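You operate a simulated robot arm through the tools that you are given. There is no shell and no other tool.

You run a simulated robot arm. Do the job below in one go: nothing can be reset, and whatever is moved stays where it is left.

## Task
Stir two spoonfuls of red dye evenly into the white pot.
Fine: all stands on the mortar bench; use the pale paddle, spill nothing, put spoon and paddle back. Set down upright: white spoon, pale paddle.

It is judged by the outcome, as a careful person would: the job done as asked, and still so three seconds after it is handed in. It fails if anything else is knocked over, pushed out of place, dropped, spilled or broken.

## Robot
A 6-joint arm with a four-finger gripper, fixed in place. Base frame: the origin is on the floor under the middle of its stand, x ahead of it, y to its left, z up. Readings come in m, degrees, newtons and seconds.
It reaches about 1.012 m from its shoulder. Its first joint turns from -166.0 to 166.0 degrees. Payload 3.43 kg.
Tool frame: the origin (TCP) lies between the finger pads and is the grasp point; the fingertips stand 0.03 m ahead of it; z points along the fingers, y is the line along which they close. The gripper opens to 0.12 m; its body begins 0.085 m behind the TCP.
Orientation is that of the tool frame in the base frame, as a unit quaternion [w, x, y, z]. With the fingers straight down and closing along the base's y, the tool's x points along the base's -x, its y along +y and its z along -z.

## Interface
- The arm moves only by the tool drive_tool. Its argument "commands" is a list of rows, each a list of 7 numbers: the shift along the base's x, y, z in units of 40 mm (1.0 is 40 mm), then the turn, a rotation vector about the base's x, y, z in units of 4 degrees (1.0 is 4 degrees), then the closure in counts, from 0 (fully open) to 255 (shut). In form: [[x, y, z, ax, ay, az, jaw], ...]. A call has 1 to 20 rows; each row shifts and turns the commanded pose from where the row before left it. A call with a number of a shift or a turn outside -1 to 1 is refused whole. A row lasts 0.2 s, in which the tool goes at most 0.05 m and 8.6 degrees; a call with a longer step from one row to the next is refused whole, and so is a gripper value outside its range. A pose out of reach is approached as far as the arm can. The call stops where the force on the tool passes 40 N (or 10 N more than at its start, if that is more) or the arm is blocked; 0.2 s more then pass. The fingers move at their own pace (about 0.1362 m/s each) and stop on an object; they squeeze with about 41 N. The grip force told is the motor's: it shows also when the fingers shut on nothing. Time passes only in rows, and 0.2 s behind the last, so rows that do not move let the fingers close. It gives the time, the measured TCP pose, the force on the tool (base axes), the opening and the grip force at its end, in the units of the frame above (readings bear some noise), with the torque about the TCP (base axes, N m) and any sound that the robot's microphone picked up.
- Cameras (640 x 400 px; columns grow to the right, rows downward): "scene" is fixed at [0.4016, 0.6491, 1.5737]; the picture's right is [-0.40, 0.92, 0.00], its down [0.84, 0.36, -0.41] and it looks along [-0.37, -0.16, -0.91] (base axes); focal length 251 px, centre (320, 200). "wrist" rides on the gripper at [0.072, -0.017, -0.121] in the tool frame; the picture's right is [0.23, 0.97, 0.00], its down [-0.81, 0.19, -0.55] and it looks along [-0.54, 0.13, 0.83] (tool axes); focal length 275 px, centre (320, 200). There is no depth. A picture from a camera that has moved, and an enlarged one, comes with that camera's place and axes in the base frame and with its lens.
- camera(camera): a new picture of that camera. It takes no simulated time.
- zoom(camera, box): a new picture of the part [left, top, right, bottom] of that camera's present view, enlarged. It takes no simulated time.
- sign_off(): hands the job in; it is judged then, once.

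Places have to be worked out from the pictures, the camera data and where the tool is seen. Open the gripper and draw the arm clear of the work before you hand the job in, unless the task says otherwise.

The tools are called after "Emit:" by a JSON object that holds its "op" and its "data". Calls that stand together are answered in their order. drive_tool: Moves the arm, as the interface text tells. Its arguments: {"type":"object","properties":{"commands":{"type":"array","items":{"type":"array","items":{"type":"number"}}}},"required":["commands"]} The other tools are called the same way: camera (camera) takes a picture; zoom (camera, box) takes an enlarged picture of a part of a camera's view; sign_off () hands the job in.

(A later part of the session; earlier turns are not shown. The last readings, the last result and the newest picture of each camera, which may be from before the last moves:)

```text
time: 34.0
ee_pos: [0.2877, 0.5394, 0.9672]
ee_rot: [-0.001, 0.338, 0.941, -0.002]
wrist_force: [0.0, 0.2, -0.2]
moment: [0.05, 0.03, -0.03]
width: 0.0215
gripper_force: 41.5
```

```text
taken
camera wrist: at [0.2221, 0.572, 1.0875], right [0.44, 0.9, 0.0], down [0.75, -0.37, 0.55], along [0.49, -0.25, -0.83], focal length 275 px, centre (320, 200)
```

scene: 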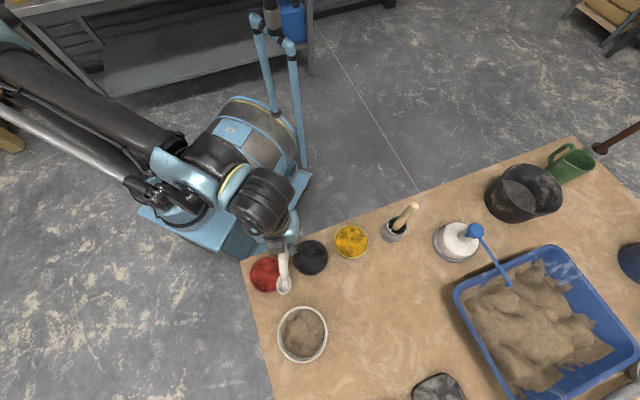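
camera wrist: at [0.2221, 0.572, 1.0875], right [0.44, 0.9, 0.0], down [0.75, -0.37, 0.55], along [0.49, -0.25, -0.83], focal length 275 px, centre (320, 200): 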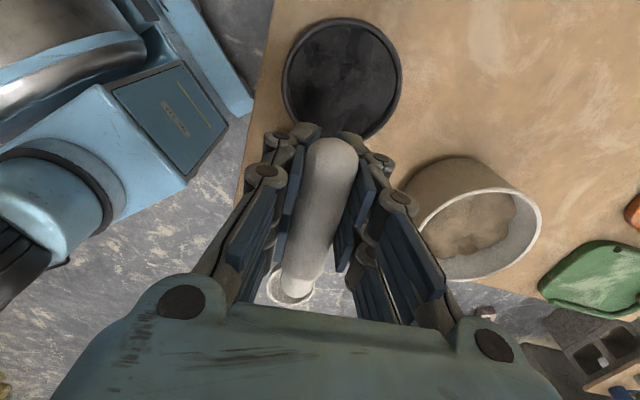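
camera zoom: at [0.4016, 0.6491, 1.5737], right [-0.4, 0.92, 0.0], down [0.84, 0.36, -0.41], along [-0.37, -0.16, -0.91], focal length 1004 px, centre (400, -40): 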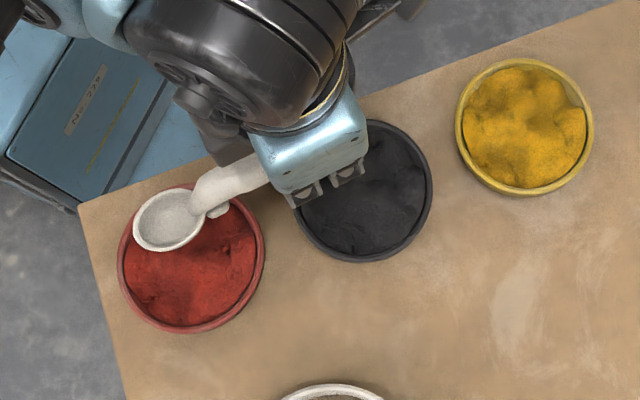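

The bowl is exactly over the near side of the red dish (computed (0.364, 0.478)). I now tilt nose-down 40° about the handle's cross axis, holding the bowl's horizontal place.

Emit:
{"op": "drive_tool", "data": {"commands": [[0.064, -0.053, 0, 0.636, 0.7715, 0, 255], [0.064, -0.053, 0, 0.636, 0.7715, 0, 255], [0.064, -0.053, 0, 0.636, 0.7715, 0, 255], [0.064, -0.053, 0, 0.636, 0.7715, 0, 255], [0.064, -0.053, 0, 0.636, 0.7715, 0, 255], [0.064, -0.053, 0, 0.636, 0.7715, 0, 255], [0.064, -0.053, 0, 0.636, 0.7715, 0, 255], [0.064, -0.053, 0, 0.636, 0.7715, 0, 255], [0.064, -0.053, 0, 0.636, 0.7715, 0, 255], [0.064, -0.053, 0, 0.636, 0.7715, 0, 255], [0, 0, 0, 0, 0, 0, 255]]}}

Emit:
{"op": "zoom", "data": {"camera": "scene", "box": [220, 210, 380, 310]}}

Emit:
{"op": "camera", "data": {"camera": "wrist"}}

```text
time: 36.4
ee_pos: [0.3135, 0.5187, 0.9657]
ee_rot: [-0.323, 0.317, 0.884, 0.115]
wrist_force: [-0.3, -0.1, -1.4]
moment: [0.02, 0.07, 0.01]
width: 0.0219
gripper_force: 41.2
```

```text
4.00 times, centred on (300, 260) of scene
camera zoom: at [0.4016, 0.6491, 1.5737], right [-0.4, 0.92, 0.0], down [0.84, 0.36, -0.41], along [-0.37, -0.16, -0.91], focal length 1004 px, centre (400, -40)
```

zoom: 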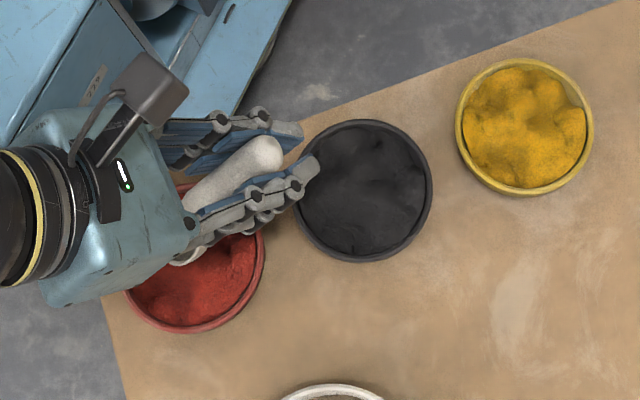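

```text
taken
camera wrist: at [0.3206, 0.4899, 1.1049], right [0.48, 0.86, 0.15], down [0.88, -0.47, -0.1], along [-0.02, 0.18, -0.98], focal length 275 px, centre (320, 200)
```

wrist: 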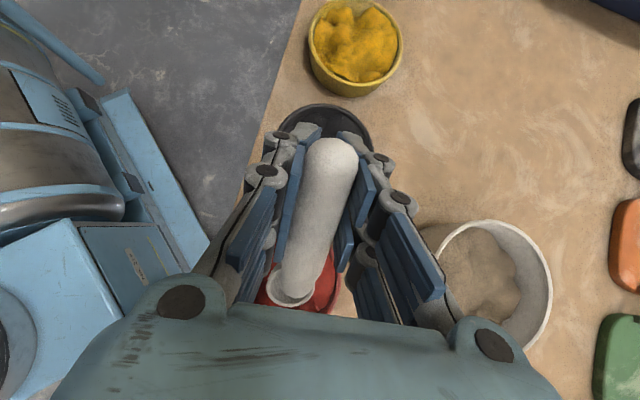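

40° tilt reached without trouble; bowl centre now about (0.3635, 0.4775, 0.890). I lower gently toward the dye surface, then pause to check.

Emit:
{"op": "drive_tool", "data": {"commands": [[0, 0, -0.2, 0, 0, 0, 255], [0, 0, -0.25, 0, 0, 0, 255], [0, 0, -0.25, 0, 0, 0, 255], [0, 0, -0.25, 0, 0, 0, 255], [0, 0, -0.2, 0, 0, 0, 255], [0, 0, -0.15, 0, 0, 0, 255], [0, 0, -0.1, 0, 0, 0, 255], [0, 0, 0, 0, 0, 0, 255]]}}

Emit:
{"op": "zoom", "data": {"camera": "scene", "box": [230, 230, 310, 300]}}

Emit:
{"op": "zoom", "data": {"camera": "wrist", "box": [230, 220, 360, 320]}}

```text
time: 38.2
ee_pos: [0.3151, 0.5177, 0.9091]
ee_rot: [-0.323, 0.317, 0.884, 0.114]
wrist_force: [0.2, 0.1, -0.6]
moment: [0.01, 0.07, 0.0]
width: 0.0216
gripper_force: 40.8
```

```text
5.71 times, centred on (270, 265) of scene
camera zoom: at [0.4016, 0.6491, 1.5737], right [-0.4, 0.92, 0.0], down [0.84, 0.36, -0.41], along [-0.37, -0.16, -0.91], focal length 1434 px, centre (606, -171)
```

zoom: 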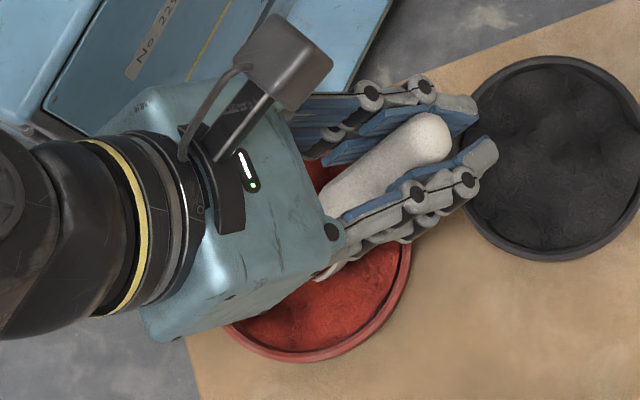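

```text
4.00 times, centred on (295, 270) of wrist
camera zoom: at [0.3216, 0.49, 1.0472], right [0.48, 0.86, 0.15], down [0.88, -0.47, -0.1], along [-0.02, 0.18, -0.98], focal length 1101 px, centre (420, -80)
```

zoom: 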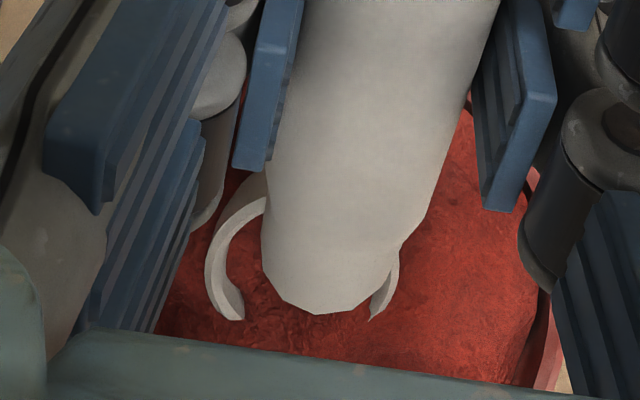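

The wrist view shows the front half of the bowl already sunk in red dye with negligible force. I go 5 mm deeper, then push forward 18 mm through the dye.

Emit:
{"op": "drive_tool", "data": {"commands": [[0, 0, -0.06, 0, 0, 0, 255], [0, 0, -0.06, 0, 0, 0, 255], [0.058, -0.048, 0, 0, 0, 0, 255], [0.058, -0.048, 0, 0, 0, 0, 255], [0.058, -0.048, 0, 0, 0, 0, 255], [0.058, -0.048, 0, 0, 0, 0, 255], [0.058, -0.048, 0, 0, 0, 0, 255], [0.058, -0.048, 0, 0, 0, 0, 255], [0, 0, 0, 0, 0, 0, 255]]}}

Emit:
{"op": "zoom", "data": {"camera": "wrist", "box": [230, 220, 360, 320]}}

```text
time: 40.2
ee_pos: [0.329, 0.5065, 0.9046]
ee_rot: [-0.324, 0.316, 0.884, 0.114]
wrist_force: [-1.1, 0.7, -0.9]
moment: [0.02, 0.05, -0.04]
width: 0.0217
gripper_force: 41.2
```

```text
4.00 times, centred on (295, 270) of wrist
camera zoom: at [0.3362, 0.4788, 1.0439], right [0.48, 0.86, 0.15], down [0.88, -0.47, -0.1], along [-0.02, 0.18, -0.98], focal length 1101 px, centre (420, -80)
```

zoom: 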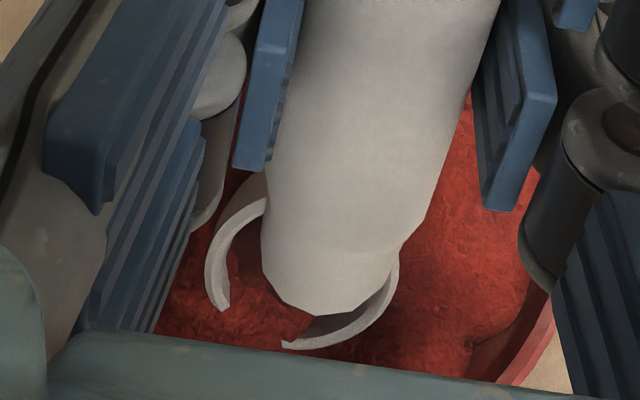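

Red dye is entering the bowl on one side with only ~1 N resistance. I go another 6 mm deeper and slightly forward, then check.

Emit:
{"op": "drive_tool", "data": {"commands": [[0.02, -0.016, -0.08, 0, 0, 0, 255], [0.02, -0.016, -0.08, 0, 0, 0, 255], [0, 0, 0, 0, 0, 0, 255]]}}

Emit:
{"op": "zoom", "data": {"camera": "wrist", "box": [230, 220, 360, 320]}}

```text
time: 41.0
ee_pos: [0.3291, 0.5052, 0.9003]
ee_rot: [-0.324, 0.317, 0.884, 0.114]
wrist_force: [-4.0, 4.0, 13.2]
moment: [-0.31, -0.43, 0.01]
width: 0.0219
gripper_force: 40.6
```

```text
4.00 times, centred on (295, 270) of wrist
camera zoom: at [0.3373, 0.4781, 1.0382], right [0.48, 0.86, 0.15], down [0.88, -0.47, -0.1], along [-0.02, 0.18, -0.98], focal length 1101 px, centre (420, -80)
```

zoom: 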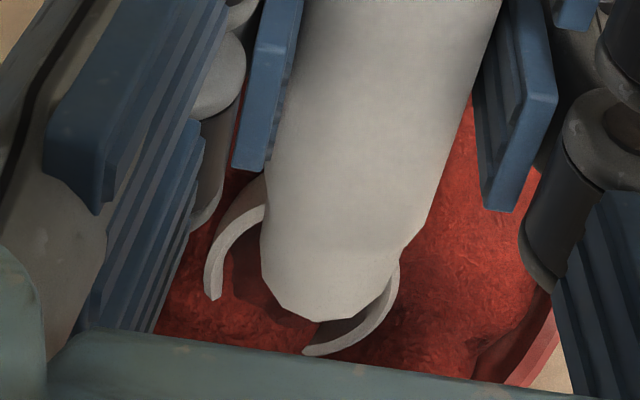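

The lip touched the dish floor (13 N), so I ease up 2 mm and then roll the spoon back to level while moving slightly forward, keeping the bowl in the dye at first, then lifting clear.

Emit:
{"op": "drive_tool", "data": {"commands": [[0, 0, 0.06, 0, 0, 0, 255], [-0.0444, 0.0366, -0.0875, -0.636, -0.7715, 0, 255], [-0.0386, 0.0318, -0.0975, -0.636, -0.7715, 0, 255], [-0.0309, 0.0254, -0.105, -0.636, -0.7715, 0, 255], [-0.0251, 0.0207, -0.0875, -0.636, -0.7715, 0, 255], [-0.0367, 0.0302, -0.0475, -0.636, -0.7715, 0, 255], [-0.0656, 0.0541, -0.0025, -0.636, -0.7715, 0, 255], [-0.0579, 0.0477, 0.045, -0.636, -0.7715, 0, 255], [-0.0483, 0.0398, 0.06, -0.636, -0.7715, 0, 255], [-0.0425, 0.035, 0.06, -0.636, -0.7715, 0, 255], [-0.0309, 0.0254, 0.055, -0.636, -0.7715, 0, 255], [0, 0, 0.1, 0, 0, 0, 255], [0, 0, 0.15, 0, 0, 0, 255], [0, 0, 0.1, 0, 0, 0, 255], [0, 0, 0, 0, 0, 0, 255]]}}

Emit:
{"op": "zoom", "data": {"camera": "scene", "box": [230, 220, 358, 300]}}

Emit:
{"op": "zoom", "data": {"camera": "wrist", "box": [230, 220, 360, 320]}}

```text
time: 44.2
ee_pos: [0.3131, 0.5192, 0.9066]
ee_rot: [-0.001, 0.338, 0.941, -0.002]
wrist_force: [-0.6, -0.1, -1.2]
moment: [0.07, 0.05, 0.0]
width: 0.0216
gripper_force: 40.5
```

```text
5.00 times, centred on (294, 260) of scene
camera zoom: at [0.4016, 0.6491, 1.5737], right [-0.4, 0.92, 0.0], down [0.84, 0.36, -0.41], along [-0.37, -0.16, -0.91], focal length 1255 px, centre (450, -100)
```

zoom: 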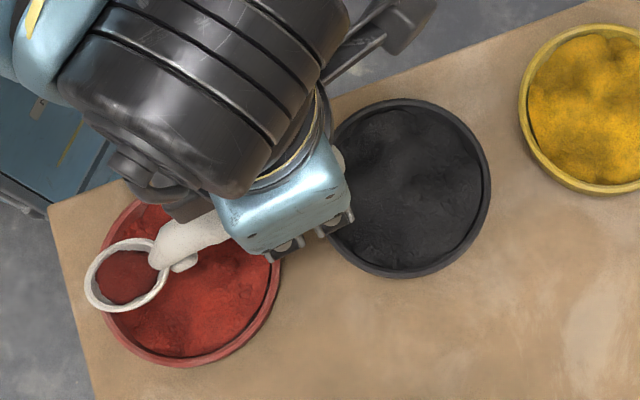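

```text
4.00 times, centred on (295, 270) of wrist
camera zoom: at [0.2478, 0.5521, 1.0284], right [0.44, 0.9, 0.0], down [0.75, -0.37, 0.55], along [0.49, -0.24, -0.83], focal length 1101 px, centre (420, -80)
```

zoom: 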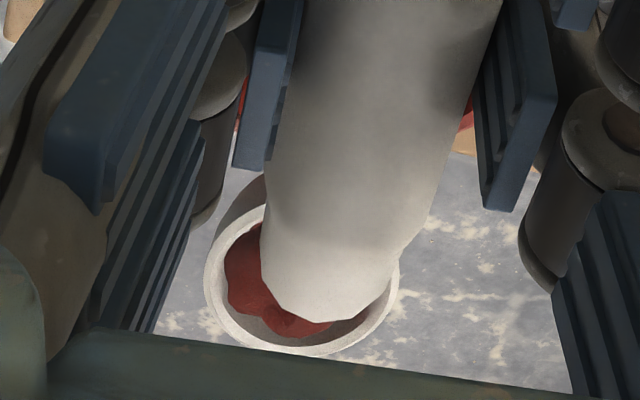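

The bowl is loaded with red dye. I zoom in to see how full it is and whether any loose dye clings outside.

Emit:
{"op": "zoom", "data": {"camera": "scene", "box": [240, 255, 280, 295]}}

Emit:
{"op": "zoom", "data": {"camera": "wrist", "box": [275, 260, 335, 315]}}

```text
10.00 times, centred on (260, 275) of scene
camera zoom: at [0.4016, 0.6491, 1.5737], right [-0.4, 0.92, 0.0], down [0.84, 0.36, -0.41], along [-0.37, -0.16, -0.91], focal length 2510 px, centre (920, -550)
```

zoom: 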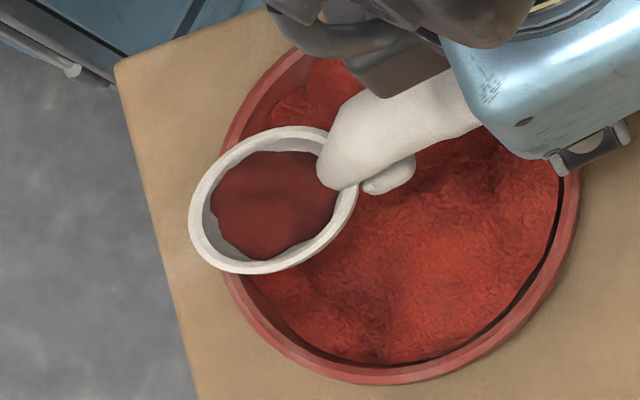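

```text
7.27 times, centred on (305, 288) of wrist
camera zoom: at [0.2478, 0.5521, 1.0284], right [0.44, 0.9, 0.0], down [0.75, -0.37, 0.55], along [0.49, -0.24, -0.83], focal length 2002 px, centre (429, -436)
```

zoom: 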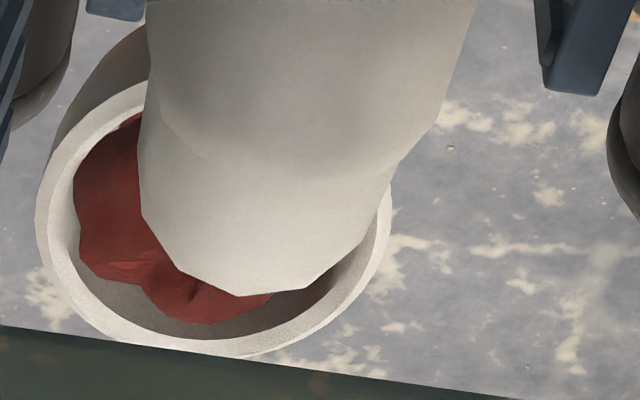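

The spoon is only partly filled, as I lifted too early. I tip it back into the dish and scoop again, this time staying deep longer: first pitch and lower again just above the dish floor.

Emit:
{"op": "drive_tool", "data": {"commands": [[-0.004, -0.02, 0.054, 0.636, 0.7715, 0, 255], [-0.004, -0.02, 0.054, 0.636, 0.7715, 0, 255], [-0.004, -0.02, 0.054, 0.636, 0.7715, 0, 255], [-0.004, -0.02, 0.054, 0.636, 0.7715, 0, 255], [-0.004, -0.02, 0.054, 0.636, 0.7715, 0, 255], [-0.004, -0.02, 0.054, 0.636, 0.7715, 0, 255], [-0.004, -0.02, 0.054, 0.636, 0.7715, 0, 255], [-0.004, -0.02, 0.054, 0.636, 0.7715, 0, 255], [-0.004, -0.02, 0.054, 0.636, 0.7715, 0, 255], [-0.004, -0.02, 0.054, 0.636, 0.7715, 0, 255], [0, 0, -0.15, 0, 0, 0, 255], [0, 0, -0.15, 0, 0, 0, 255], [0, 0, -0.15, 0, 0, 0, 255], [0, 0, -0.12, 0, 0, 0, 255], [0, 0, 0, 0, 0, 0, 255]]}}

Emit:
{"op": "zoom", "data": {"camera": "wrist", "box": [230, 220, 360, 320]}}

Emit:
{"op": "zoom", "data": {"camera": "scene", "box": [230, 220, 358, 300]}}

```text
time: 47.4
ee_pos: [0.3108, 0.5111, 0.9054]
ee_rot: [-0.323, 0.317, 0.884, 0.114]
wrist_force: [-0.8, 0.4, -1.7]
moment: [0.0, 0.08, 0.01]
width: 0.0218
gripper_force: 40.0
```

```text
4.00 times, centred on (295, 270) of wrist
camera zoom: at [0.3173, 0.4831, 1.0437], right [0.48, 0.86, 0.15], down [0.88, -0.47, -0.1], along [-0.02, 0.18, -0.98], focal length 1101 px, centre (420, -80)
```

zoom: 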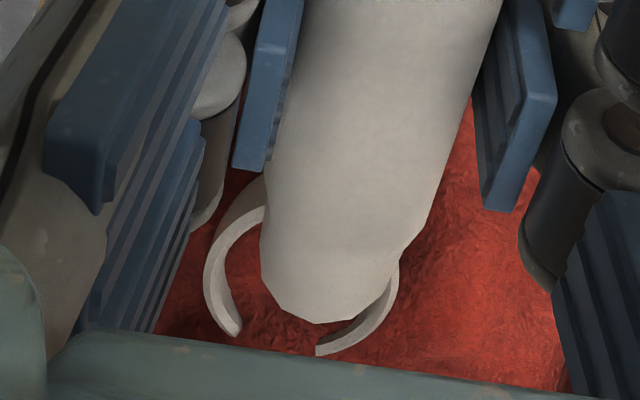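

```text
5.00 times, centred on (294, 260) of scene
camera zoom: at [0.4016, 0.6491, 1.5737], right [-0.4, 0.92, 0.0], down [0.84, 0.36, -0.41], along [-0.37, -0.16, -0.91], focal length 1255 px, centre (450, -100)
```

zoom: 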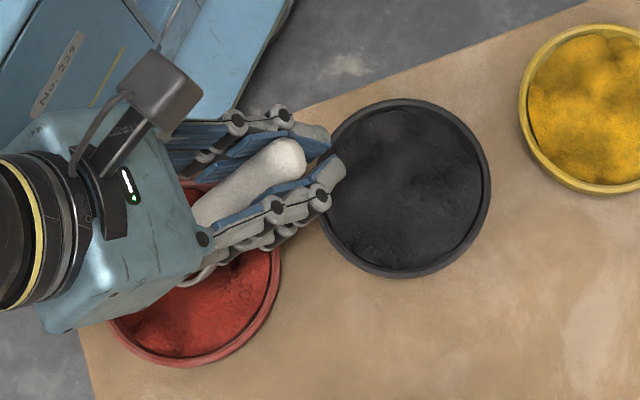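

The nose is in the dye again, force negligible. I push forward 22 mm at this depth and roll to about 24° without raising the bowl, then look.

Emit:
{"op": "drive_tool", "data": {"commands": [[0.0606, -0.05, -0.02, 0, 0, 0, 255], [0.0606, -0.05, -0.02, 0, 0, 0, 255], [0.0606, -0.05, 0, 0, 0, 0, 255], [0.0606, -0.05, 0, 0, 0, 0, 255], [0.0606, -0.05, 0, 0, 0, 0, 255], [0.0606, -0.05, 0, 0, 0, 0, 255], [0.0606, -0.05, 0, 0, 0, 0, 255], [-0.0637, 0.0525, -0.1125, -0.636, -0.7715, 0, 255], [-0.0579, 0.0477, -0.1225, -0.636, -0.7715, 0, 255], [-0.0502, 0.0413, -0.13, -0.636, -0.7715, 0, 255], [-0.0444, 0.0366, -0.1375, -0.636, -0.7715, 0, 255], [0, 0, 0, 0, 0, 0, 255]]}}

Emit:
{"op": "zoom", "data": {"camera": "wrist", "box": [230, 220, 360, 320]}}

Emit:
{"op": "zoom", "data": {"camera": "scene", "box": [230, 220, 358, 300]}}

```text
time: 50.0
ee_pos: [0.3194, 0.5047, 0.8834]
ee_rot: [-0.196, 0.33, 0.921, 0.069]
wrist_force: [0.4, 0.4, -0.6]
moment: [0.02, 0.09, -0.01]
width: 0.0218
gripper_force: 41.4
```

```text
4.00 times, centred on (295, 270) of wrist
camera zoom: at [0.2962, 0.5022, 1.023], right [0.46, 0.89, 0.09], down [0.87, -0.46, 0.17], along [0.2, 0.0, -0.98], focal length 1101 px, centre (420, -80)
```

zoom: 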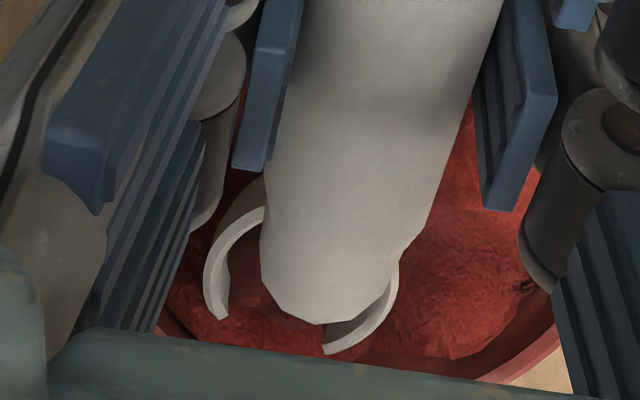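

```text
5.00 times, centred on (294, 260) of scene
camera zoom: at [0.4016, 0.6491, 1.5737], right [-0.4, 0.92, 0.0], down [0.84, 0.36, -0.41], along [-0.37, -0.16, -0.91], focal length 1255 px, centre (450, -100)
```

zoom: 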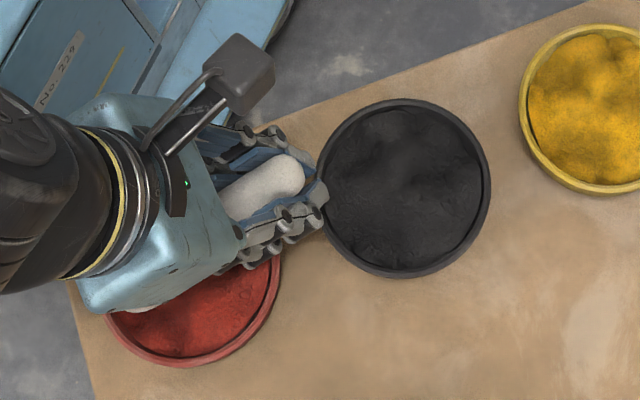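

No resistance yet and about 3 mm remain to the dish floor. I press 3 mm deeper with a little forward motion, roll to 20°, then lift out and level.

Emit:
{"op": "drive_tool", "data": {"commands": [[0.0386, -0.0318, -0.04, 0, 0, 0, 255], [0.0386, -0.0318, -0.04, 0, 0, 0, 255], [-0.0367, 0.0302, -0.1475, -0.636, -0.7715, 0, 255], [0.02, -0.016, 0.03, 0, 0, 0, 255], [0, 0, 0.08, 0, 0, 0, 255], [0, 0, 0.1, 0, 0, 0, 255], [-0.0656, 0.0541, 0.04, -0.636, -0.7715, 0, 255], [-0.0579, 0.0477, 0.045, -0.636, -0.7715, 0, 255], [-0.0483, 0.0398, 0.06, -0.636, -0.7715, 0, 255], [-0.0425, 0.035, 0.06, -0.636, -0.7715, 0, 255], [-0.0309, 0.0254, 0.055, -0.636, -0.7715, 0, 255], [0, 0, 0.1, 0, 0, 0, 255], [0, 0, 0.1, 0, 0, 0, 255], [0, 0, 0, 0, 0, 0, 255]]}}

Emit:
{"op": "zoom", "data": {"camera": "scene", "box": [240, 255, 280, 295]}}

Emit:
{"op": "zoom", "data": {"camera": "wrist", "box": [230, 220, 360, 320]}}

```text
time: 53.0
ee_pos: [0.3107, 0.5103, 0.9011]
ee_rot: [-0.001, 0.338, 0.941, -0.001]
wrist_force: [-0.2, -0.4, -0.9]
moment: [0.04, 0.06, 0.0]
width: 0.0216
gripper_force: 41.2
```

```text
10.00 times, centred on (260, 275) of scene
camera zoom: at [0.4016, 0.6491, 1.5737], right [-0.4, 0.92, 0.0], down [0.84, 0.36, -0.41], along [-0.37, -0.16, -0.91], focal length 2510 px, centre (920, -550)
```

zoom: 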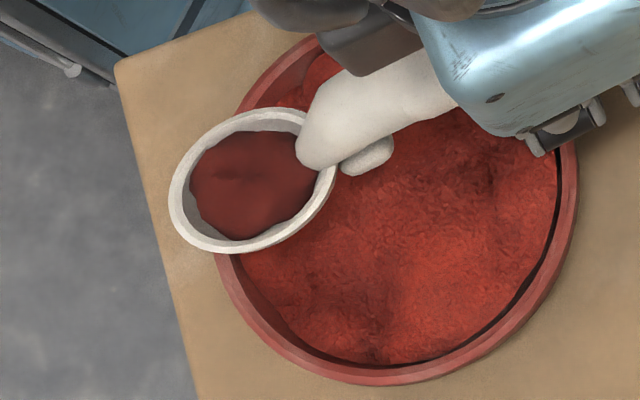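

```text
4.00 times, centred on (295, 270) of wrist
camera zoom: at [0.2454, 0.5431, 1.0221], right [0.44, 0.9, 0.0], down [0.75, -0.37, 0.55], along [0.49, -0.25, -0.83], focal length 1101 px, centre (420, -80)
```

zoom: 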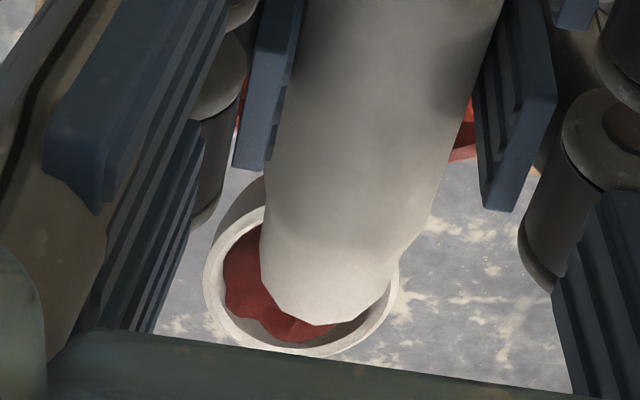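

The bowl carries a nice level load of red and the outside is clean. I lift it and carry it level over the centre of the white pot.

Emit:
{"op": "drive_tool", "data": {"commands": [[0, 0, 0.15, 0, 0, 0, 255], [0, 0, 0.25, 0, 0, 0, 255], [0, 0, 0.3, 0, 0, 0, 255], [0, 0, 0.3, 0, 0, 0, 255], [0.05, 0.1, 0.25, 0, 0, 0, 255], [0.1, 0.2, 0.15, 0, 0, 0, 255], [0.15, 0.33, 0, 0, 0, 0, 255], [0.15, 0.33, 0, 0, 0, 0, 255], [0.15, 0.33, 0, 0, 0, 0, 255], [0.15, 0.33, 0, 0, 0, 0, 255], [0.15, 0.33, 0, 0, 0, 0, 255], [0.15, 0.33, 0, 0, 0, 0, 255], [0.15, 0.33, 0, 0, 0, 0, 255], [0.15, 0.33, 0, 0, 0, 0, 255], [0.15, 0.33, 0, 0, 0, 0, 255], [0.15, 0.33, 0, 0, 0, 0, 255], [0.15, 0.33, 0, 0, 0, 0, 255], [0.15, 0.33, 0, 0, 0, 0, 255], [0.1, 0.2, 0, 0, 0, 0, 255], [0, 0, 0, 0, 0, 0, 255]]}}

Emit:
{"op": "camera", "data": {"camera": "scene"}}

Emit:
{"op": "zoom", "data": {"camera": "scene", "box": [240, 240, 368, 380]}}

Emit:
{"op": "camera", "data": {"camera": "wrist"}}

```text
time: 57.2
ee_pos: [0.3926, 0.6878, 0.9599]
ee_rot: [-0.001, 0.338, 0.941, -0.002]
wrist_force: [0.2, -0.4, -0.5]
moment: [0.05, 0.06, 0.01]
width: 0.0216
gripper_force: 40.4
```

```text
taken
```

scene: 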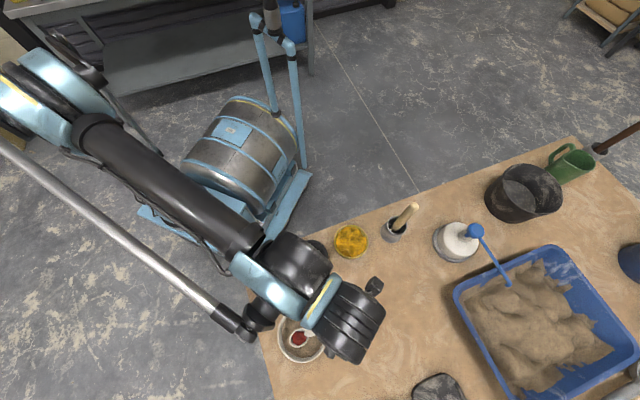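

```text
2.86 times, centred on (304, 310) of scene
camera zoom: at [0.4016, 0.6491, 1.5737], right [-0.4, 0.92, 0.0], down [0.84, 0.36, -0.41], along [-0.37, -0.16, -0.91], focal length 717 px, centre (366, -114)
```

zoom: 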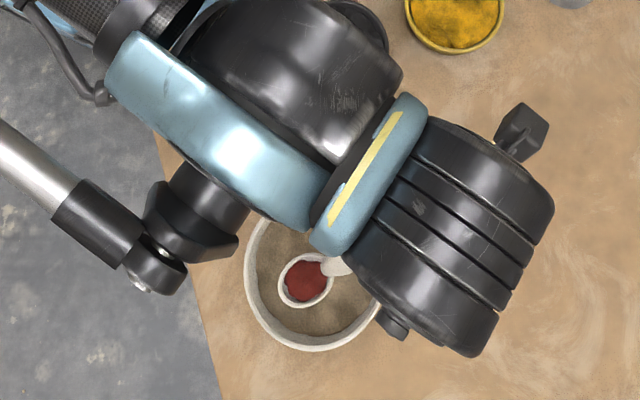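

```text
taken
camera wrist: at [0.3269, 0.7203, 1.0804], right [0.44, 0.9, 0.0], down [0.75, -0.37, 0.55], along [0.49, -0.25, -0.83], focal length 275 px, centre (320, 200)
```

wrist: 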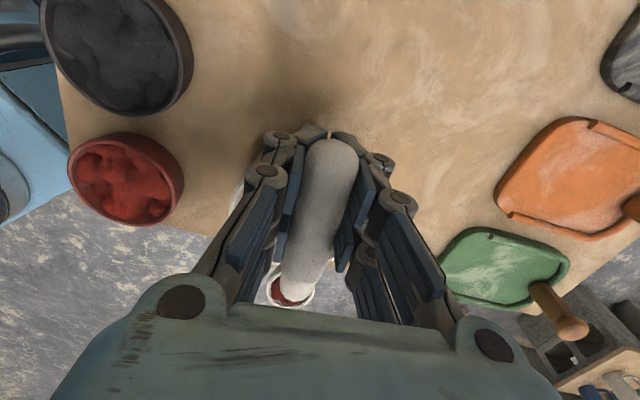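

The loaded bowl is centred over the pot and nothing has spilled. I start tipping nose-down while lowering the bowl close to the pot's rim, to 60° first.

Emit:
{"op": "drive_tool", "data": {"commands": [[0.054, -0.0204, -0.0385, 0.636, 0.7715, 0, 255], [0.054, -0.0204, -0.0385, 0.636, 0.7715, 0, 255], [0.054, -0.0204, -0.0385, 0.636, 0.7715, 0, 255], [0.054, -0.0204, -0.0385, 0.636, 0.7715, 0, 255], [0.054, -0.0204, -0.0385, 0.636, 0.7715, 0, 255], [0.0892, -0.0735, 0.03, 0.636, 0.7715, 0, 255], [0.0892, -0.0735, 0.03, 0.636, 0.7715, 0, 255], [0.0892, -0.0735, 0.03, 0.636, 0.7715, 0, 255], [0.0892, -0.0735, 0.03, 0.636, 0.7715, 0, 255], [0.0892, -0.0735, 0.03, 0.636, 0.7715, 0, 255], [0.1177, -0.097, 0.083, 0.636, 0.7715, 0, 255], [0.1177, -0.097, 0.083, 0.636, 0.7715, 0, 255], [0.1177, -0.097, 0.083, 0.636, 0.7715, 0, 255], [0.1177, -0.097, 0.083, 0.636, 0.7715, 0, 255], [0.1177, -0.097, 0.083, 0.636, 0.7715, 0, 255], [0, 0, 0, 0, 0, 0, 255]]}}

Emit:
{"op": "zoom", "data": {"camera": "scene", "box": [220, 230, 380, 390]}}

Emit:
{"op": "camera", "data": {"camera": "wrist"}}

```text
time: 60.6
ee_pos: [0.4465, 0.6504, 0.9728]
ee_rot: [-0.472, 0.292, 0.815, 0.167]
wrist_force: [0.3, -0.4, -0.2]
moment: [0.0, 0.02, 0.0]
width: 0.0215
gripper_force: 41.1
```

```text
2.50 times, centred on (300, 310) of scene
camera zoom: at [0.4016, 0.6491, 1.5737], right [-0.4, 0.92, 0.0], down [0.84, 0.36, -0.41], along [-0.37, -0.16, -0.91], focal length 628 px, centre (370, -75)
```

zoom: 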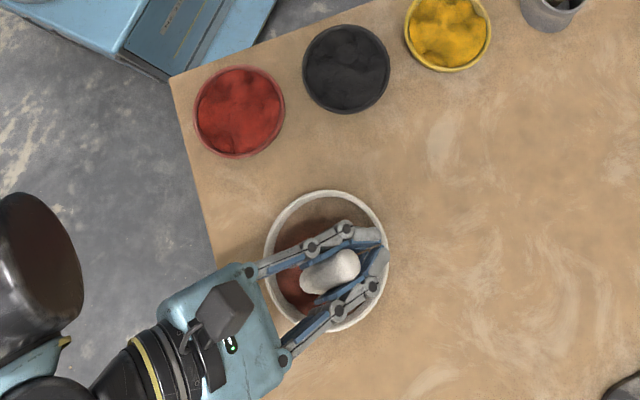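

```text
taken
camera wrist: at [0.4888, 0.5941, 1.0947], right [0.53, 0.83, 0.2], down [0.8, -0.41, -0.43], along [-0.27, 0.38, -0.88], focal length 275 px, centre (320, 200)
```

wrist: 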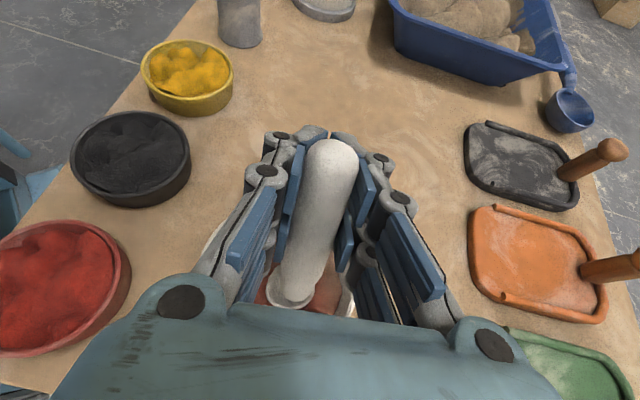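

Red dye is falling into the pot (reddish patch visible) and the bench is clean. I continue to 80° to empty the bowl fully.

Emit:
{"op": "drive_tool", "data": {"commands": [[0.1328, -0.1094, 0.0255, 0.636, 0.7715, 0, 255], [0.1328, -0.1094, 0.0255, 0.636, 0.7715, 0, 255], [0.1328, -0.1094, 0.0255, 0.636, 0.7715, 0, 255], [0.1328, -0.1094, 0.0255, 0.636, 0.7715, 0, 255], [0.1328, -0.1094, 0.0255, 0.636, 0.7715, 0, 255], [0, 0, 0, 0, 0, 0, 255], [0, 0, 0, 0, 0, 0, 255]]}}

Emit:
{"op": "zoom", "data": {"camera": "scene", "box": [260, 280, 360, 370]}}

Emit:
{"op": "zoom", "data": {"camera": "wrist", "box": [230, 220, 360, 320]}}

```text
time: 62.2
ee_pos: [0.4718, 0.6291, 0.9793]
ee_rot: [-0.607, 0.258, 0.72, 0.216]
wrist_force: [-0.3, 0.0, -1.4]
moment: [0.0, 0.03, 0.01]
width: 0.0218
gripper_force: 41.1
```

```text
4.44 times, centred on (310, 325) of scene
camera zoom: at [0.4016, 0.6491, 1.5737], right [-0.4, 0.92, 0.0], down [0.84, 0.36, -0.41], along [-0.37, -0.16, -0.91], focal length 1116 px, centre (364, -356)
```

zoom: 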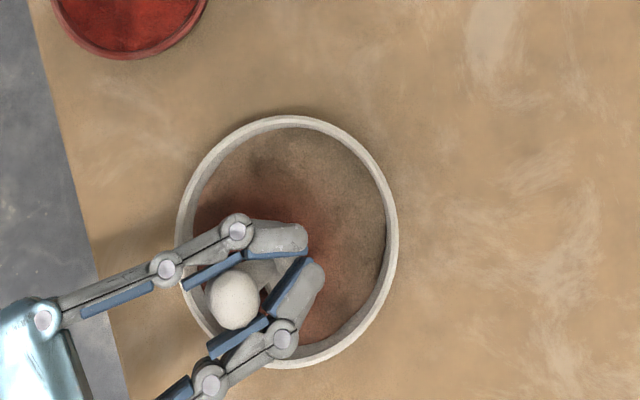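

```text
4.00 times, centred on (295, 270) of wrist
camera zoom: at [0.5438, 0.5481, 1.0702], right [0.59, 0.78, 0.23], down [0.65, -0.29, -0.7], along [-0.48, 0.56, -0.67], focal length 1101 px, centre (420, -80)
```

zoom: 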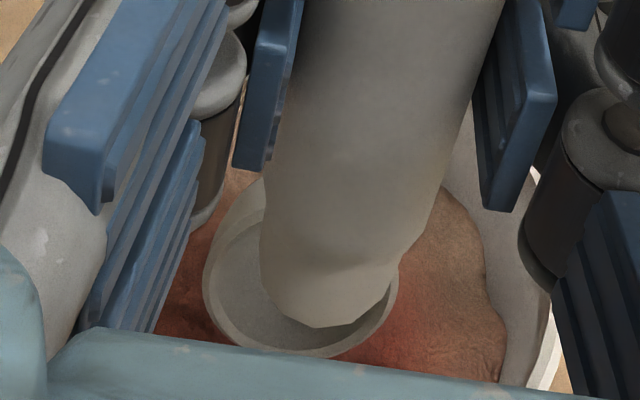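

The bowl is now empty and clean, and the red went into the pot. Before the second scoop I look at the state of the red dish.

Emit:
{"op": "zoom", "data": {"camera": "scene", "box": [235, 240, 305, 300]}}

Emit:
{"op": "drive_tool", "data": {"commands": [[-0.1328, 0.1094, 0.0745, -0.636, -0.7715, 0, 255], [-0.1328, 0.1094, 0.0745, -0.636, -0.7715, 0, 255], [-0.1328, 0.1094, 0.0745, -0.636, -0.7715, 0, 255], [-0.1328, 0.1094, 0.0745, -0.636, -0.7715, 0, 255], [-0.1328, 0.1094, 0.0745, -0.636, -0.7715, 0, 255], [-0.1177, 0.097, 0.017, -0.636, -0.7715, 0, 255], [-0.1177, 0.097, 0.017, -0.636, -0.7715, 0, 255], [-0.1177, 0.097, 0.017, -0.636, -0.7715, 0, 255], [-0.1177, 0.097, 0.017, -0.636, -0.7715, 0, 255], [-0.1177, 0.097, 0.017, -0.636, -0.7715, 0, 255], [0, 0, 0, 0, 0, 0, 255]]}}

Emit:
{"op": "zoom", "data": {"camera": "scene", "box": [250, 270, 370, 380]}}

```text
6.67 times, centred on (270, 270) of scene
camera zoom: at [0.4016, 0.6491, 1.5737], right [-0.4, 0.92, 0.0], down [0.84, 0.36, -0.41], along [-0.37, -0.16, -0.91], focal length 1673 px, centre (653, -267)
```

zoom: 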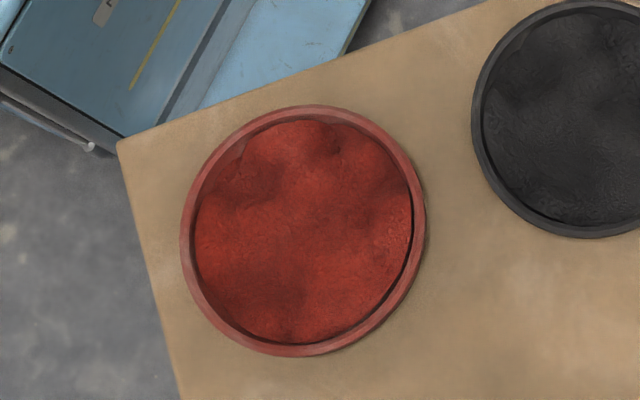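

```text
time: 64.6
ee_pos: [0.4235, 0.6712, 0.9965]
ee_rot: [-0.322, 0.317, 0.884, 0.115]
wrist_force: [-0.8, 0.2, -0.9]
moment: [0.02, 0.06, -0.01]
width: 0.0217
gripper_force: 40.9
```

```text
3.64 times, centred on (310, 325) of scene
camera zoom: at [0.4016, 0.6491, 1.5737], right [-0.4, 0.92, 0.0], down [0.84, 0.36, -0.41], along [-0.37, -0.16, -0.91], focal length 913 px, centre (356, -254)
```

zoom: 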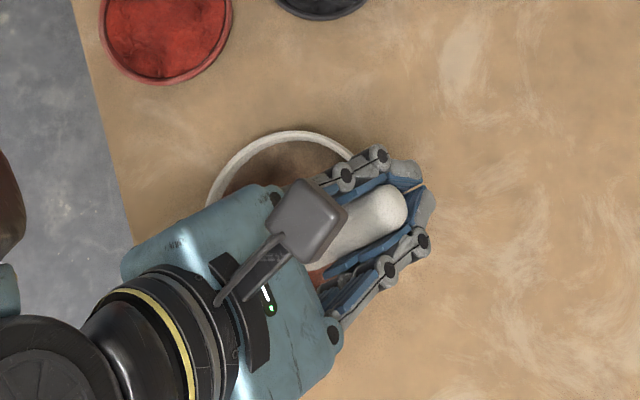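

Plenty of dye remains and the bench is clean. I travel, still tilted 40°, to the second scoop start over the red dish.

Emit:
{"op": "drive_tool", "data": {"commands": [[-0.1, -0.14, 0, 0, 0, 0, 255], [-0.191, -0.275, 0, 0, 0, 0, 255], [-0.191, -0.275, 0, 0, 0, 0, 255], [-0.191, -0.275, 0, 0, 0, 0, 255], [-0.191, -0.275, 0, 0, 0, 0, 255], [-0.191, -0.275, 0, 0, 0, 0, 255], [-0.191, -0.275, 0, 0, 0, 0, 255], [-0.191, -0.275, 0, 0, 0, 0, 255], [-0.191, -0.275, 0, 0, 0, 0, 255], [-0.191, -0.275, 0, 0, 0, 0, 255], [-0.191, -0.275, 0, 0, 0, 0, 255], [-0.191, -0.275, 0, 0, 0, 0, 255], [-0.191, -0.275, 0, 0, 0, 0, 255], [-0.191, -0.275, 0, 0, 0, 0, 255], [-0.09, -0.135, -0.2, 0, 0, 0, 255], [0, 0, -0.3, 0, 0, 0, 255], [0, 0, -0.3, 0, 0, 0, 255], [0, 0, -0.3, 0, 0, 0, 255], [0, 0, -0.3, 0, 0, 0, 255], [0, 0, 0, 0, 0, 0, 255]]}}

Emit:
{"op": "camera", "data": {"camera": "wrist"}}

Emit:
{"op": "zoom", "data": {"camera": "scene", "box": [230, 220, 358, 300]}}

```text
time: 68.8
ee_pos: [0.3151, 0.5154, 0.9402]
ee_rot: [-0.324, 0.316, 0.885, 0.114]
wrist_force: [-0.6, 0.4, -0.7]
moment: [0.03, 0.02, -0.01]
width: 0.0221
gripper_force: 41.3
```

```text
taken
camera wrist: at [0.322, 0.4875, 1.0786], right [0.48, 0.86, 0.15], down [0.88, -0.47, -0.1], along [-0.02, 0.18, -0.98], focal length 275 px, centre (320, 200)
```

wrist: 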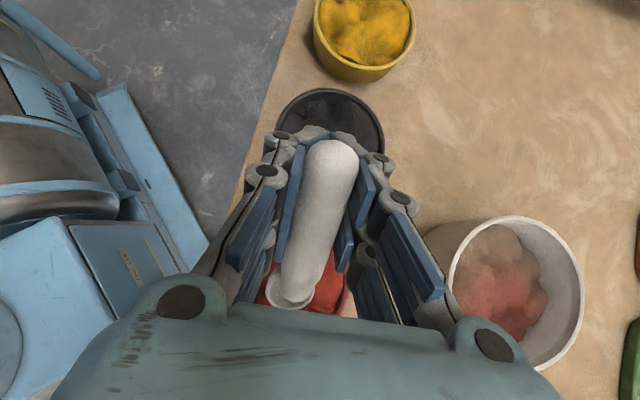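

```text
5.00 times, centred on (294, 260) of scene
camera zoom: at [0.4016, 0.6491, 1.5737], right [-0.4, 0.92, 0.0], down [0.84, 0.36, -0.41], along [-0.37, -0.16, -0.91], focal length 1255 px, centre (450, -100)
```

zoom: 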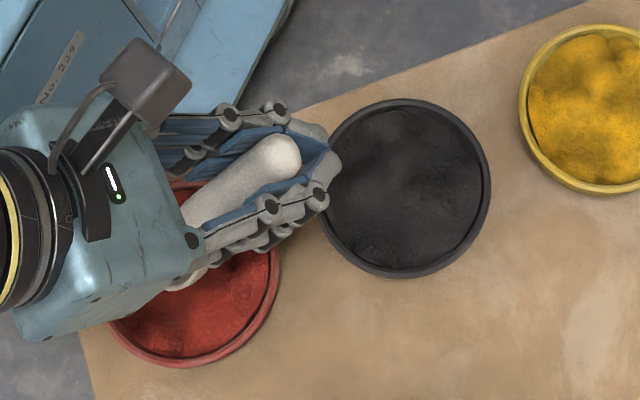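

The spoon is lined up over the dish; the pot shows the first spoonful inside. I lower slowly into the dye.

Emit:
{"op": "drive_tool", "data": {"commands": [[0, 0, -0.2, 0, 0, 0, 255], [0, 0, -0.2, 0, 0, 0, 255], [0, 0, -0.2, 0, 0, 0, 255], [0, 0, -0.15, 0, 0, 0, 255], [0, 0, -0.1, 0, 0, 0, 255], [0, 0, -0.07, 0, 0, 0, 255], [0, 0, 0, 0, 0, 0, 255]]}}

Emit:
{"op": "zoom", "data": {"camera": "wrist", "box": [230, 220, 360, 320]}}

```text
time: 70.4
ee_pos: [0.3165, 0.5167, 0.9038]
ee_rot: [-0.323, 0.316, 0.885, 0.114]
wrist_force: [0.4, 0.1, -0.3]
moment: [0.03, 0.02, 0.0]
width: 0.0216
gripper_force: 40.8
```

```text
4.00 times, centred on (295, 270) of wrist
camera zoom: at [0.3228, 0.4888, 1.0419], right [0.48, 0.86, 0.15], down [0.88, -0.47, -0.1], along [-0.02, 0.18, -0.98], focal length 1101 px, centre (420, -80)
```

zoom: 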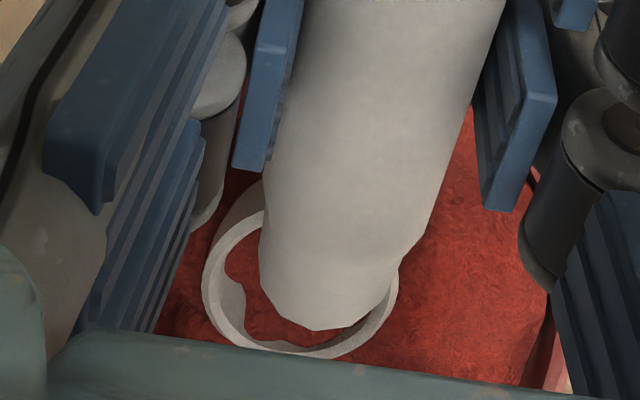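

The dye surface is lower here after the first scoop, so I go on with the same forward push slightly deeper, rolling to 24°.

Emit:
{"op": "drive_tool", "data": {"commands": [[0.0606, -0.05, -0.02, 0, 0, 0, 255], [0.0606, -0.05, -0.02, 0, 0, 0, 255], [0.0606, -0.05, 0, 0, 0, 0, 255], [0.0606, -0.05, 0, 0, 0, 0, 255], [0.0606, -0.05, 0, 0, 0, 0, 255], [0.0606, -0.05, 0, 0, 0, 0, 255], [0.0606, -0.05, 0, 0, 0, 0, 255], [-0.0637, 0.0525, -0.1125, -0.636, -0.7715, 0, 255], [-0.0579, 0.0477, -0.1225, -0.636, -0.7715, 0, 255], [-0.0502, 0.0413, -0.13, -0.636, -0.7715, 0, 255], [-0.0444, 0.0366, -0.1375, -0.636, -0.7715, 0, 255], [0, 0, 0, 0, 0, 0, 255]]}}

Emit:
{"op": "zoom", "data": {"camera": "wrist", "box": [230, 220, 360, 320]}}

```text
time: 73.0
ee_pos: [0.3248, 0.5084, 0.8819]
ee_rot: [-0.196, 0.33, 0.921, 0.069]
wrist_force: [0.2, -0.4, -1.3]
moment: [0.01, 0.0, -0.03]
width: 0.0218
gripper_force: 41.6
```

```text
4.00 times, centred on (295, 270) of wrist
camera zoom: at [0.3015, 0.506, 1.0216], right [0.46, 0.89, 0.09], down [0.87, -0.46, 0.17], along [0.2, 0.0, -0.98], focal length 1101 px, centre (420, -80)
```

zoom: 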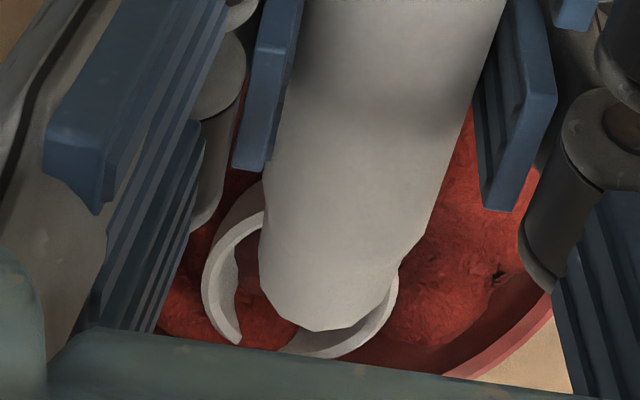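

Same picture as the first good scoop. I press ~2.5 mm deeper with a little forward travel, roll to 20°, then lift and level.

Emit:
{"op": "drive_tool", "data": {"commands": [[0.0386, -0.0318, -0.035, 0, 0, 0, 255], [0.0386, -0.0318, -0.03, 0, 0, 0, 255], [-0.0367, 0.0302, -0.1475, -0.636, -0.7715, 0, 255], [0.02, -0.016, 0.03, 0, 0, 0, 255], [0, 0, 0.08, 0, 0, 0, 255], [0, 0, 0.1, 0, 0, 0, 255], [-0.0656, 0.0541, 0.04, -0.636, -0.7715, 0, 255], [-0.0579, 0.0477, 0.045, -0.636, -0.7715, 0, 255], [-0.0483, 0.0398, 0.06, -0.636, -0.7715, 0, 255], [-0.0425, 0.035, 0.06, -0.636, -0.7715, 0, 255], [-0.0309, 0.0254, 0.055, -0.636, -0.7715, 0, 255], [0, 0, 0.1, 0, 0, 0, 255], [0, 0, 0.1, 0, 0, 0, 255], [0, 0, 0, 0, 0, 0, 255]]}}

Emit:
{"op": "zoom", "data": {"camera": "scene", "box": [240, 255, 280, 295]}}

Emit:
{"op": "zoom", "data": {"camera": "wrist", "box": [230, 220, 360, 320]}}

```text
time: 76.0
ee_pos: [0.3175, 0.5145, 0.901]
ee_rot: [-0.002, 0.337, 0.941, -0.002]
wrist_force: [0.0, 0.9, -1.0]
moment: [0.02, 0.08, -0.04]
width: 0.0217
gripper_force: 40.7
```

```text
10.00 times, centred on (260, 275) of scene
camera zoom: at [0.4016, 0.6491, 1.5737], right [-0.4, 0.92, 0.0], down [0.84, 0.36, -0.41], along [-0.37, -0.16, -0.91], focal length 2510 px, centre (920, -550)
```

zoom: 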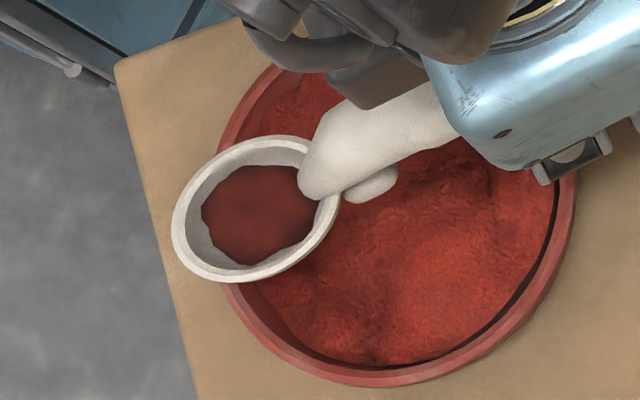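

```text
4.00 times, centred on (295, 270) of wrist
camera zoom: at [0.2512, 0.5477, 1.0215], right [0.44, 0.9, 0.0], down [0.75, -0.37, 0.55], along [0.49, -0.25, -0.83], focal length 1101 px, centre (420, -80)
```

zoom: 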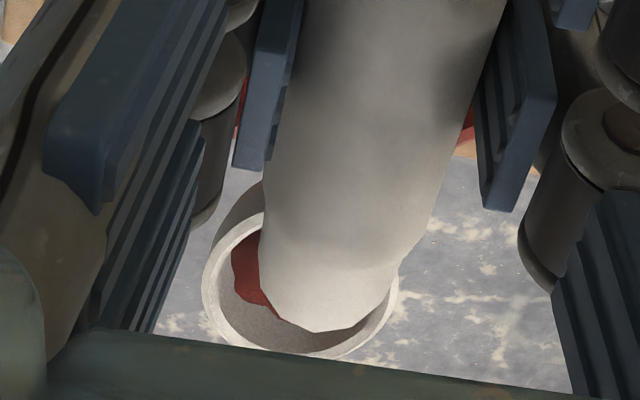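

This load is clearly smaller than the first, since the dye there was already taken. I tip it back and take a longer scoop starting nearer the handle side and slightly to the untouched side of the dish.

Emit:
{"op": "drive_tool", "data": {"commands": [[-0.049, -0.003, 0.06, 0.636, 0.7715, 0, 255], [-0.049, -0.003, 0.06, 0.636, 0.7715, 0, 255], [-0.049, -0.003, 0.06, 0.636, 0.7715, 0, 255], [-0.049, -0.003, 0.06, 0.636, 0.7715, 0, 255], [-0.049, -0.003, 0.06, 0.636, 0.7715, 0, 255], [-0.049, -0.003, 0.06, 0.636, 0.7715, 0, 255], [-0.049, -0.003, 0.06, 0.636, 0.7715, 0, 255], [-0.049, -0.003, 0.06, 0.636, 0.7715, 0, 255], [-0.049, -0.003, 0.06, 0.636, 0.7715, 0, 255], [-0.049, -0.003, 0.06, 0.636, 0.7715, 0, 255], [0, 0, 0, 0, 0, 0, 255]]}}

Emit:
{"op": "camera", "data": {"camera": "wrist"}}

Emit:
{"op": "zoom", "data": {"camera": "wrist", "box": [230, 220, 360, 320]}}

Emit:
{"op": "zoom", "data": {"camera": "scene", "box": [230, 220, 358, 300]}}

```text
time: 78.4
ee_pos: [0.2969, 0.5144, 0.924]
ee_rot: [-0.324, 0.317, 0.884, 0.114]
wrist_force: [0.3, 0.2, -1.0]
moment: [0.01, 0.05, 0.03]
width: 0.0219
gripper_force: 40.8
```

```text
taken
camera wrist: at [0.3035, 0.4864, 1.0623], right [0.48, 0.86, 0.15], down [0.88, -0.47, -0.1], along [-0.02, 0.18, -0.98], focal length 275 px, centre (320, 200)
```

wrist: 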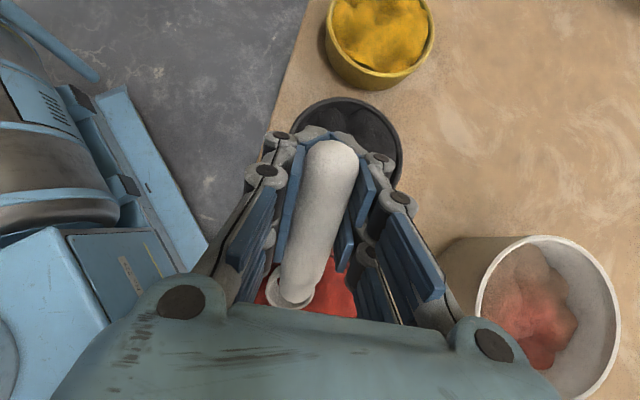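

```text
4.00 times, centred on (295, 270) of wrist
camera zoom: at [0.3035, 0.4864, 1.0623], right [0.48, 0.86, 0.15], down [0.88, -0.47, -0.1], along [-0.02, 0.18, -0.98], focal length 1101 px, centre (420, -80)
```

zoom: 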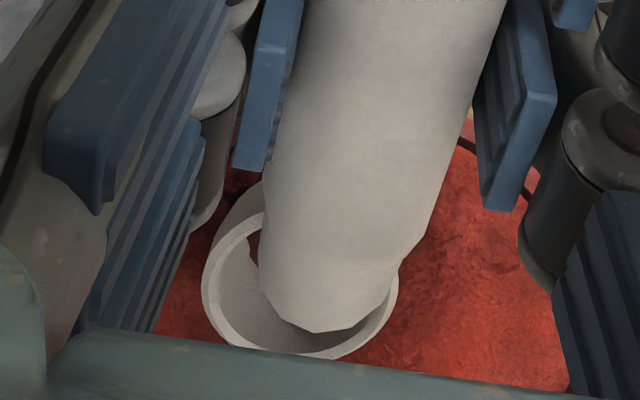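

```text
5.00 times, centred on (294, 260) of scene
camera zoom: at [0.4016, 0.6491, 1.5737], right [-0.4, 0.92, 0.0], down [0.84, 0.36, -0.41], along [-0.37, -0.16, -0.91], focal length 1255 px, centre (450, -100)
```

zoom: 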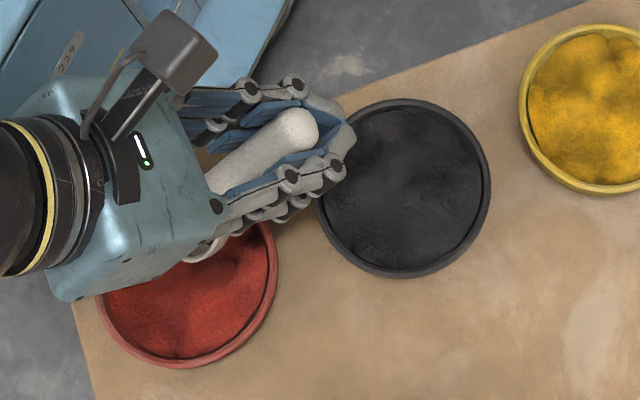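

At 40° the small load stays in the back of the bowl, so a further scoop will simply add to it. I lower into the dye at this fresh spot.

Emit:
{"op": "drive_tool", "data": {"commands": [[0, 0, -0.15, 0, 0, 0, 255], [0, 0, -0.15, 0, 0, 0, 255], [0, 0, -0.12, 0, 0, 0, 255], [0, 0, -0.1, 0, 0, 0, 255], [0, 0, -0.04, 0, 0, 0, 255], [0, 0, 0, 0, 0, 0, 255]]}}

Emit:
{"op": "zoom", "data": {"camera": "wrist", "box": [230, 220, 360, 320]}}

```text
time: 79.8
ee_pos: [0.2966, 0.515, 0.9024]
ee_rot: [-0.323, 0.316, 0.885, 0.114]
wrist_force: [4.8, 1.6, 6.4]
moment: [-0.1, -0.45, 0.21]
width: 0.0217
gripper_force: 41.2
```

```text
4.00 times, centred on (295, 270) of wrist
camera zoom: at [0.3033, 0.4876, 1.0404], right [0.48, 0.86, 0.15], down [0.88, -0.47, -0.1], along [-0.02, 0.18, -0.98], focal length 1101 px, centre (420, -80)
```

zoom: 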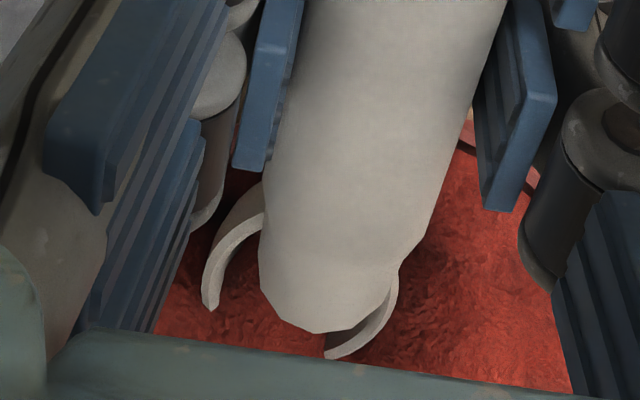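

There is a light side force (about 5 N in +x), so the back of the bowl is touching the dish's inner wall. I ease forward and away from the wall, then push on through the dye.

Emit:
{"op": "drive_tool", "data": {"commands": [[0.13, 0.0, 0.04, 0, 0, 0, 255], [0.1, -0.03, 0, 0, 0, 0, 255], [0, 0, 0, 0, 0, 0, 255]]}}

Emit:
{"op": "zoom", "data": {"camera": "scene", "box": [230, 220, 358, 300]}}

```text
time: 80.6
ee_pos: [0.3055, 0.5141, 0.9031]
ee_rot: [-0.323, 0.317, 0.885, 0.114]
wrist_force: [1.1, -0.5, -1.2]
moment: [0.04, 0.04, 0.0]
width: 0.0216
gripper_force: 40.9
```

```text
5.00 times, centred on (294, 260) of scene
camera zoom: at [0.4016, 0.6491, 1.5737], right [-0.4, 0.92, 0.0], down [0.84, 0.36, -0.41], along [-0.37, -0.16, -0.91], focal length 1255 px, centre (450, -100)
```

zoom: 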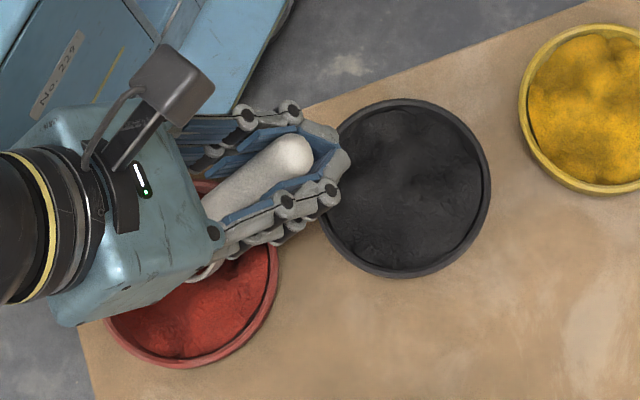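

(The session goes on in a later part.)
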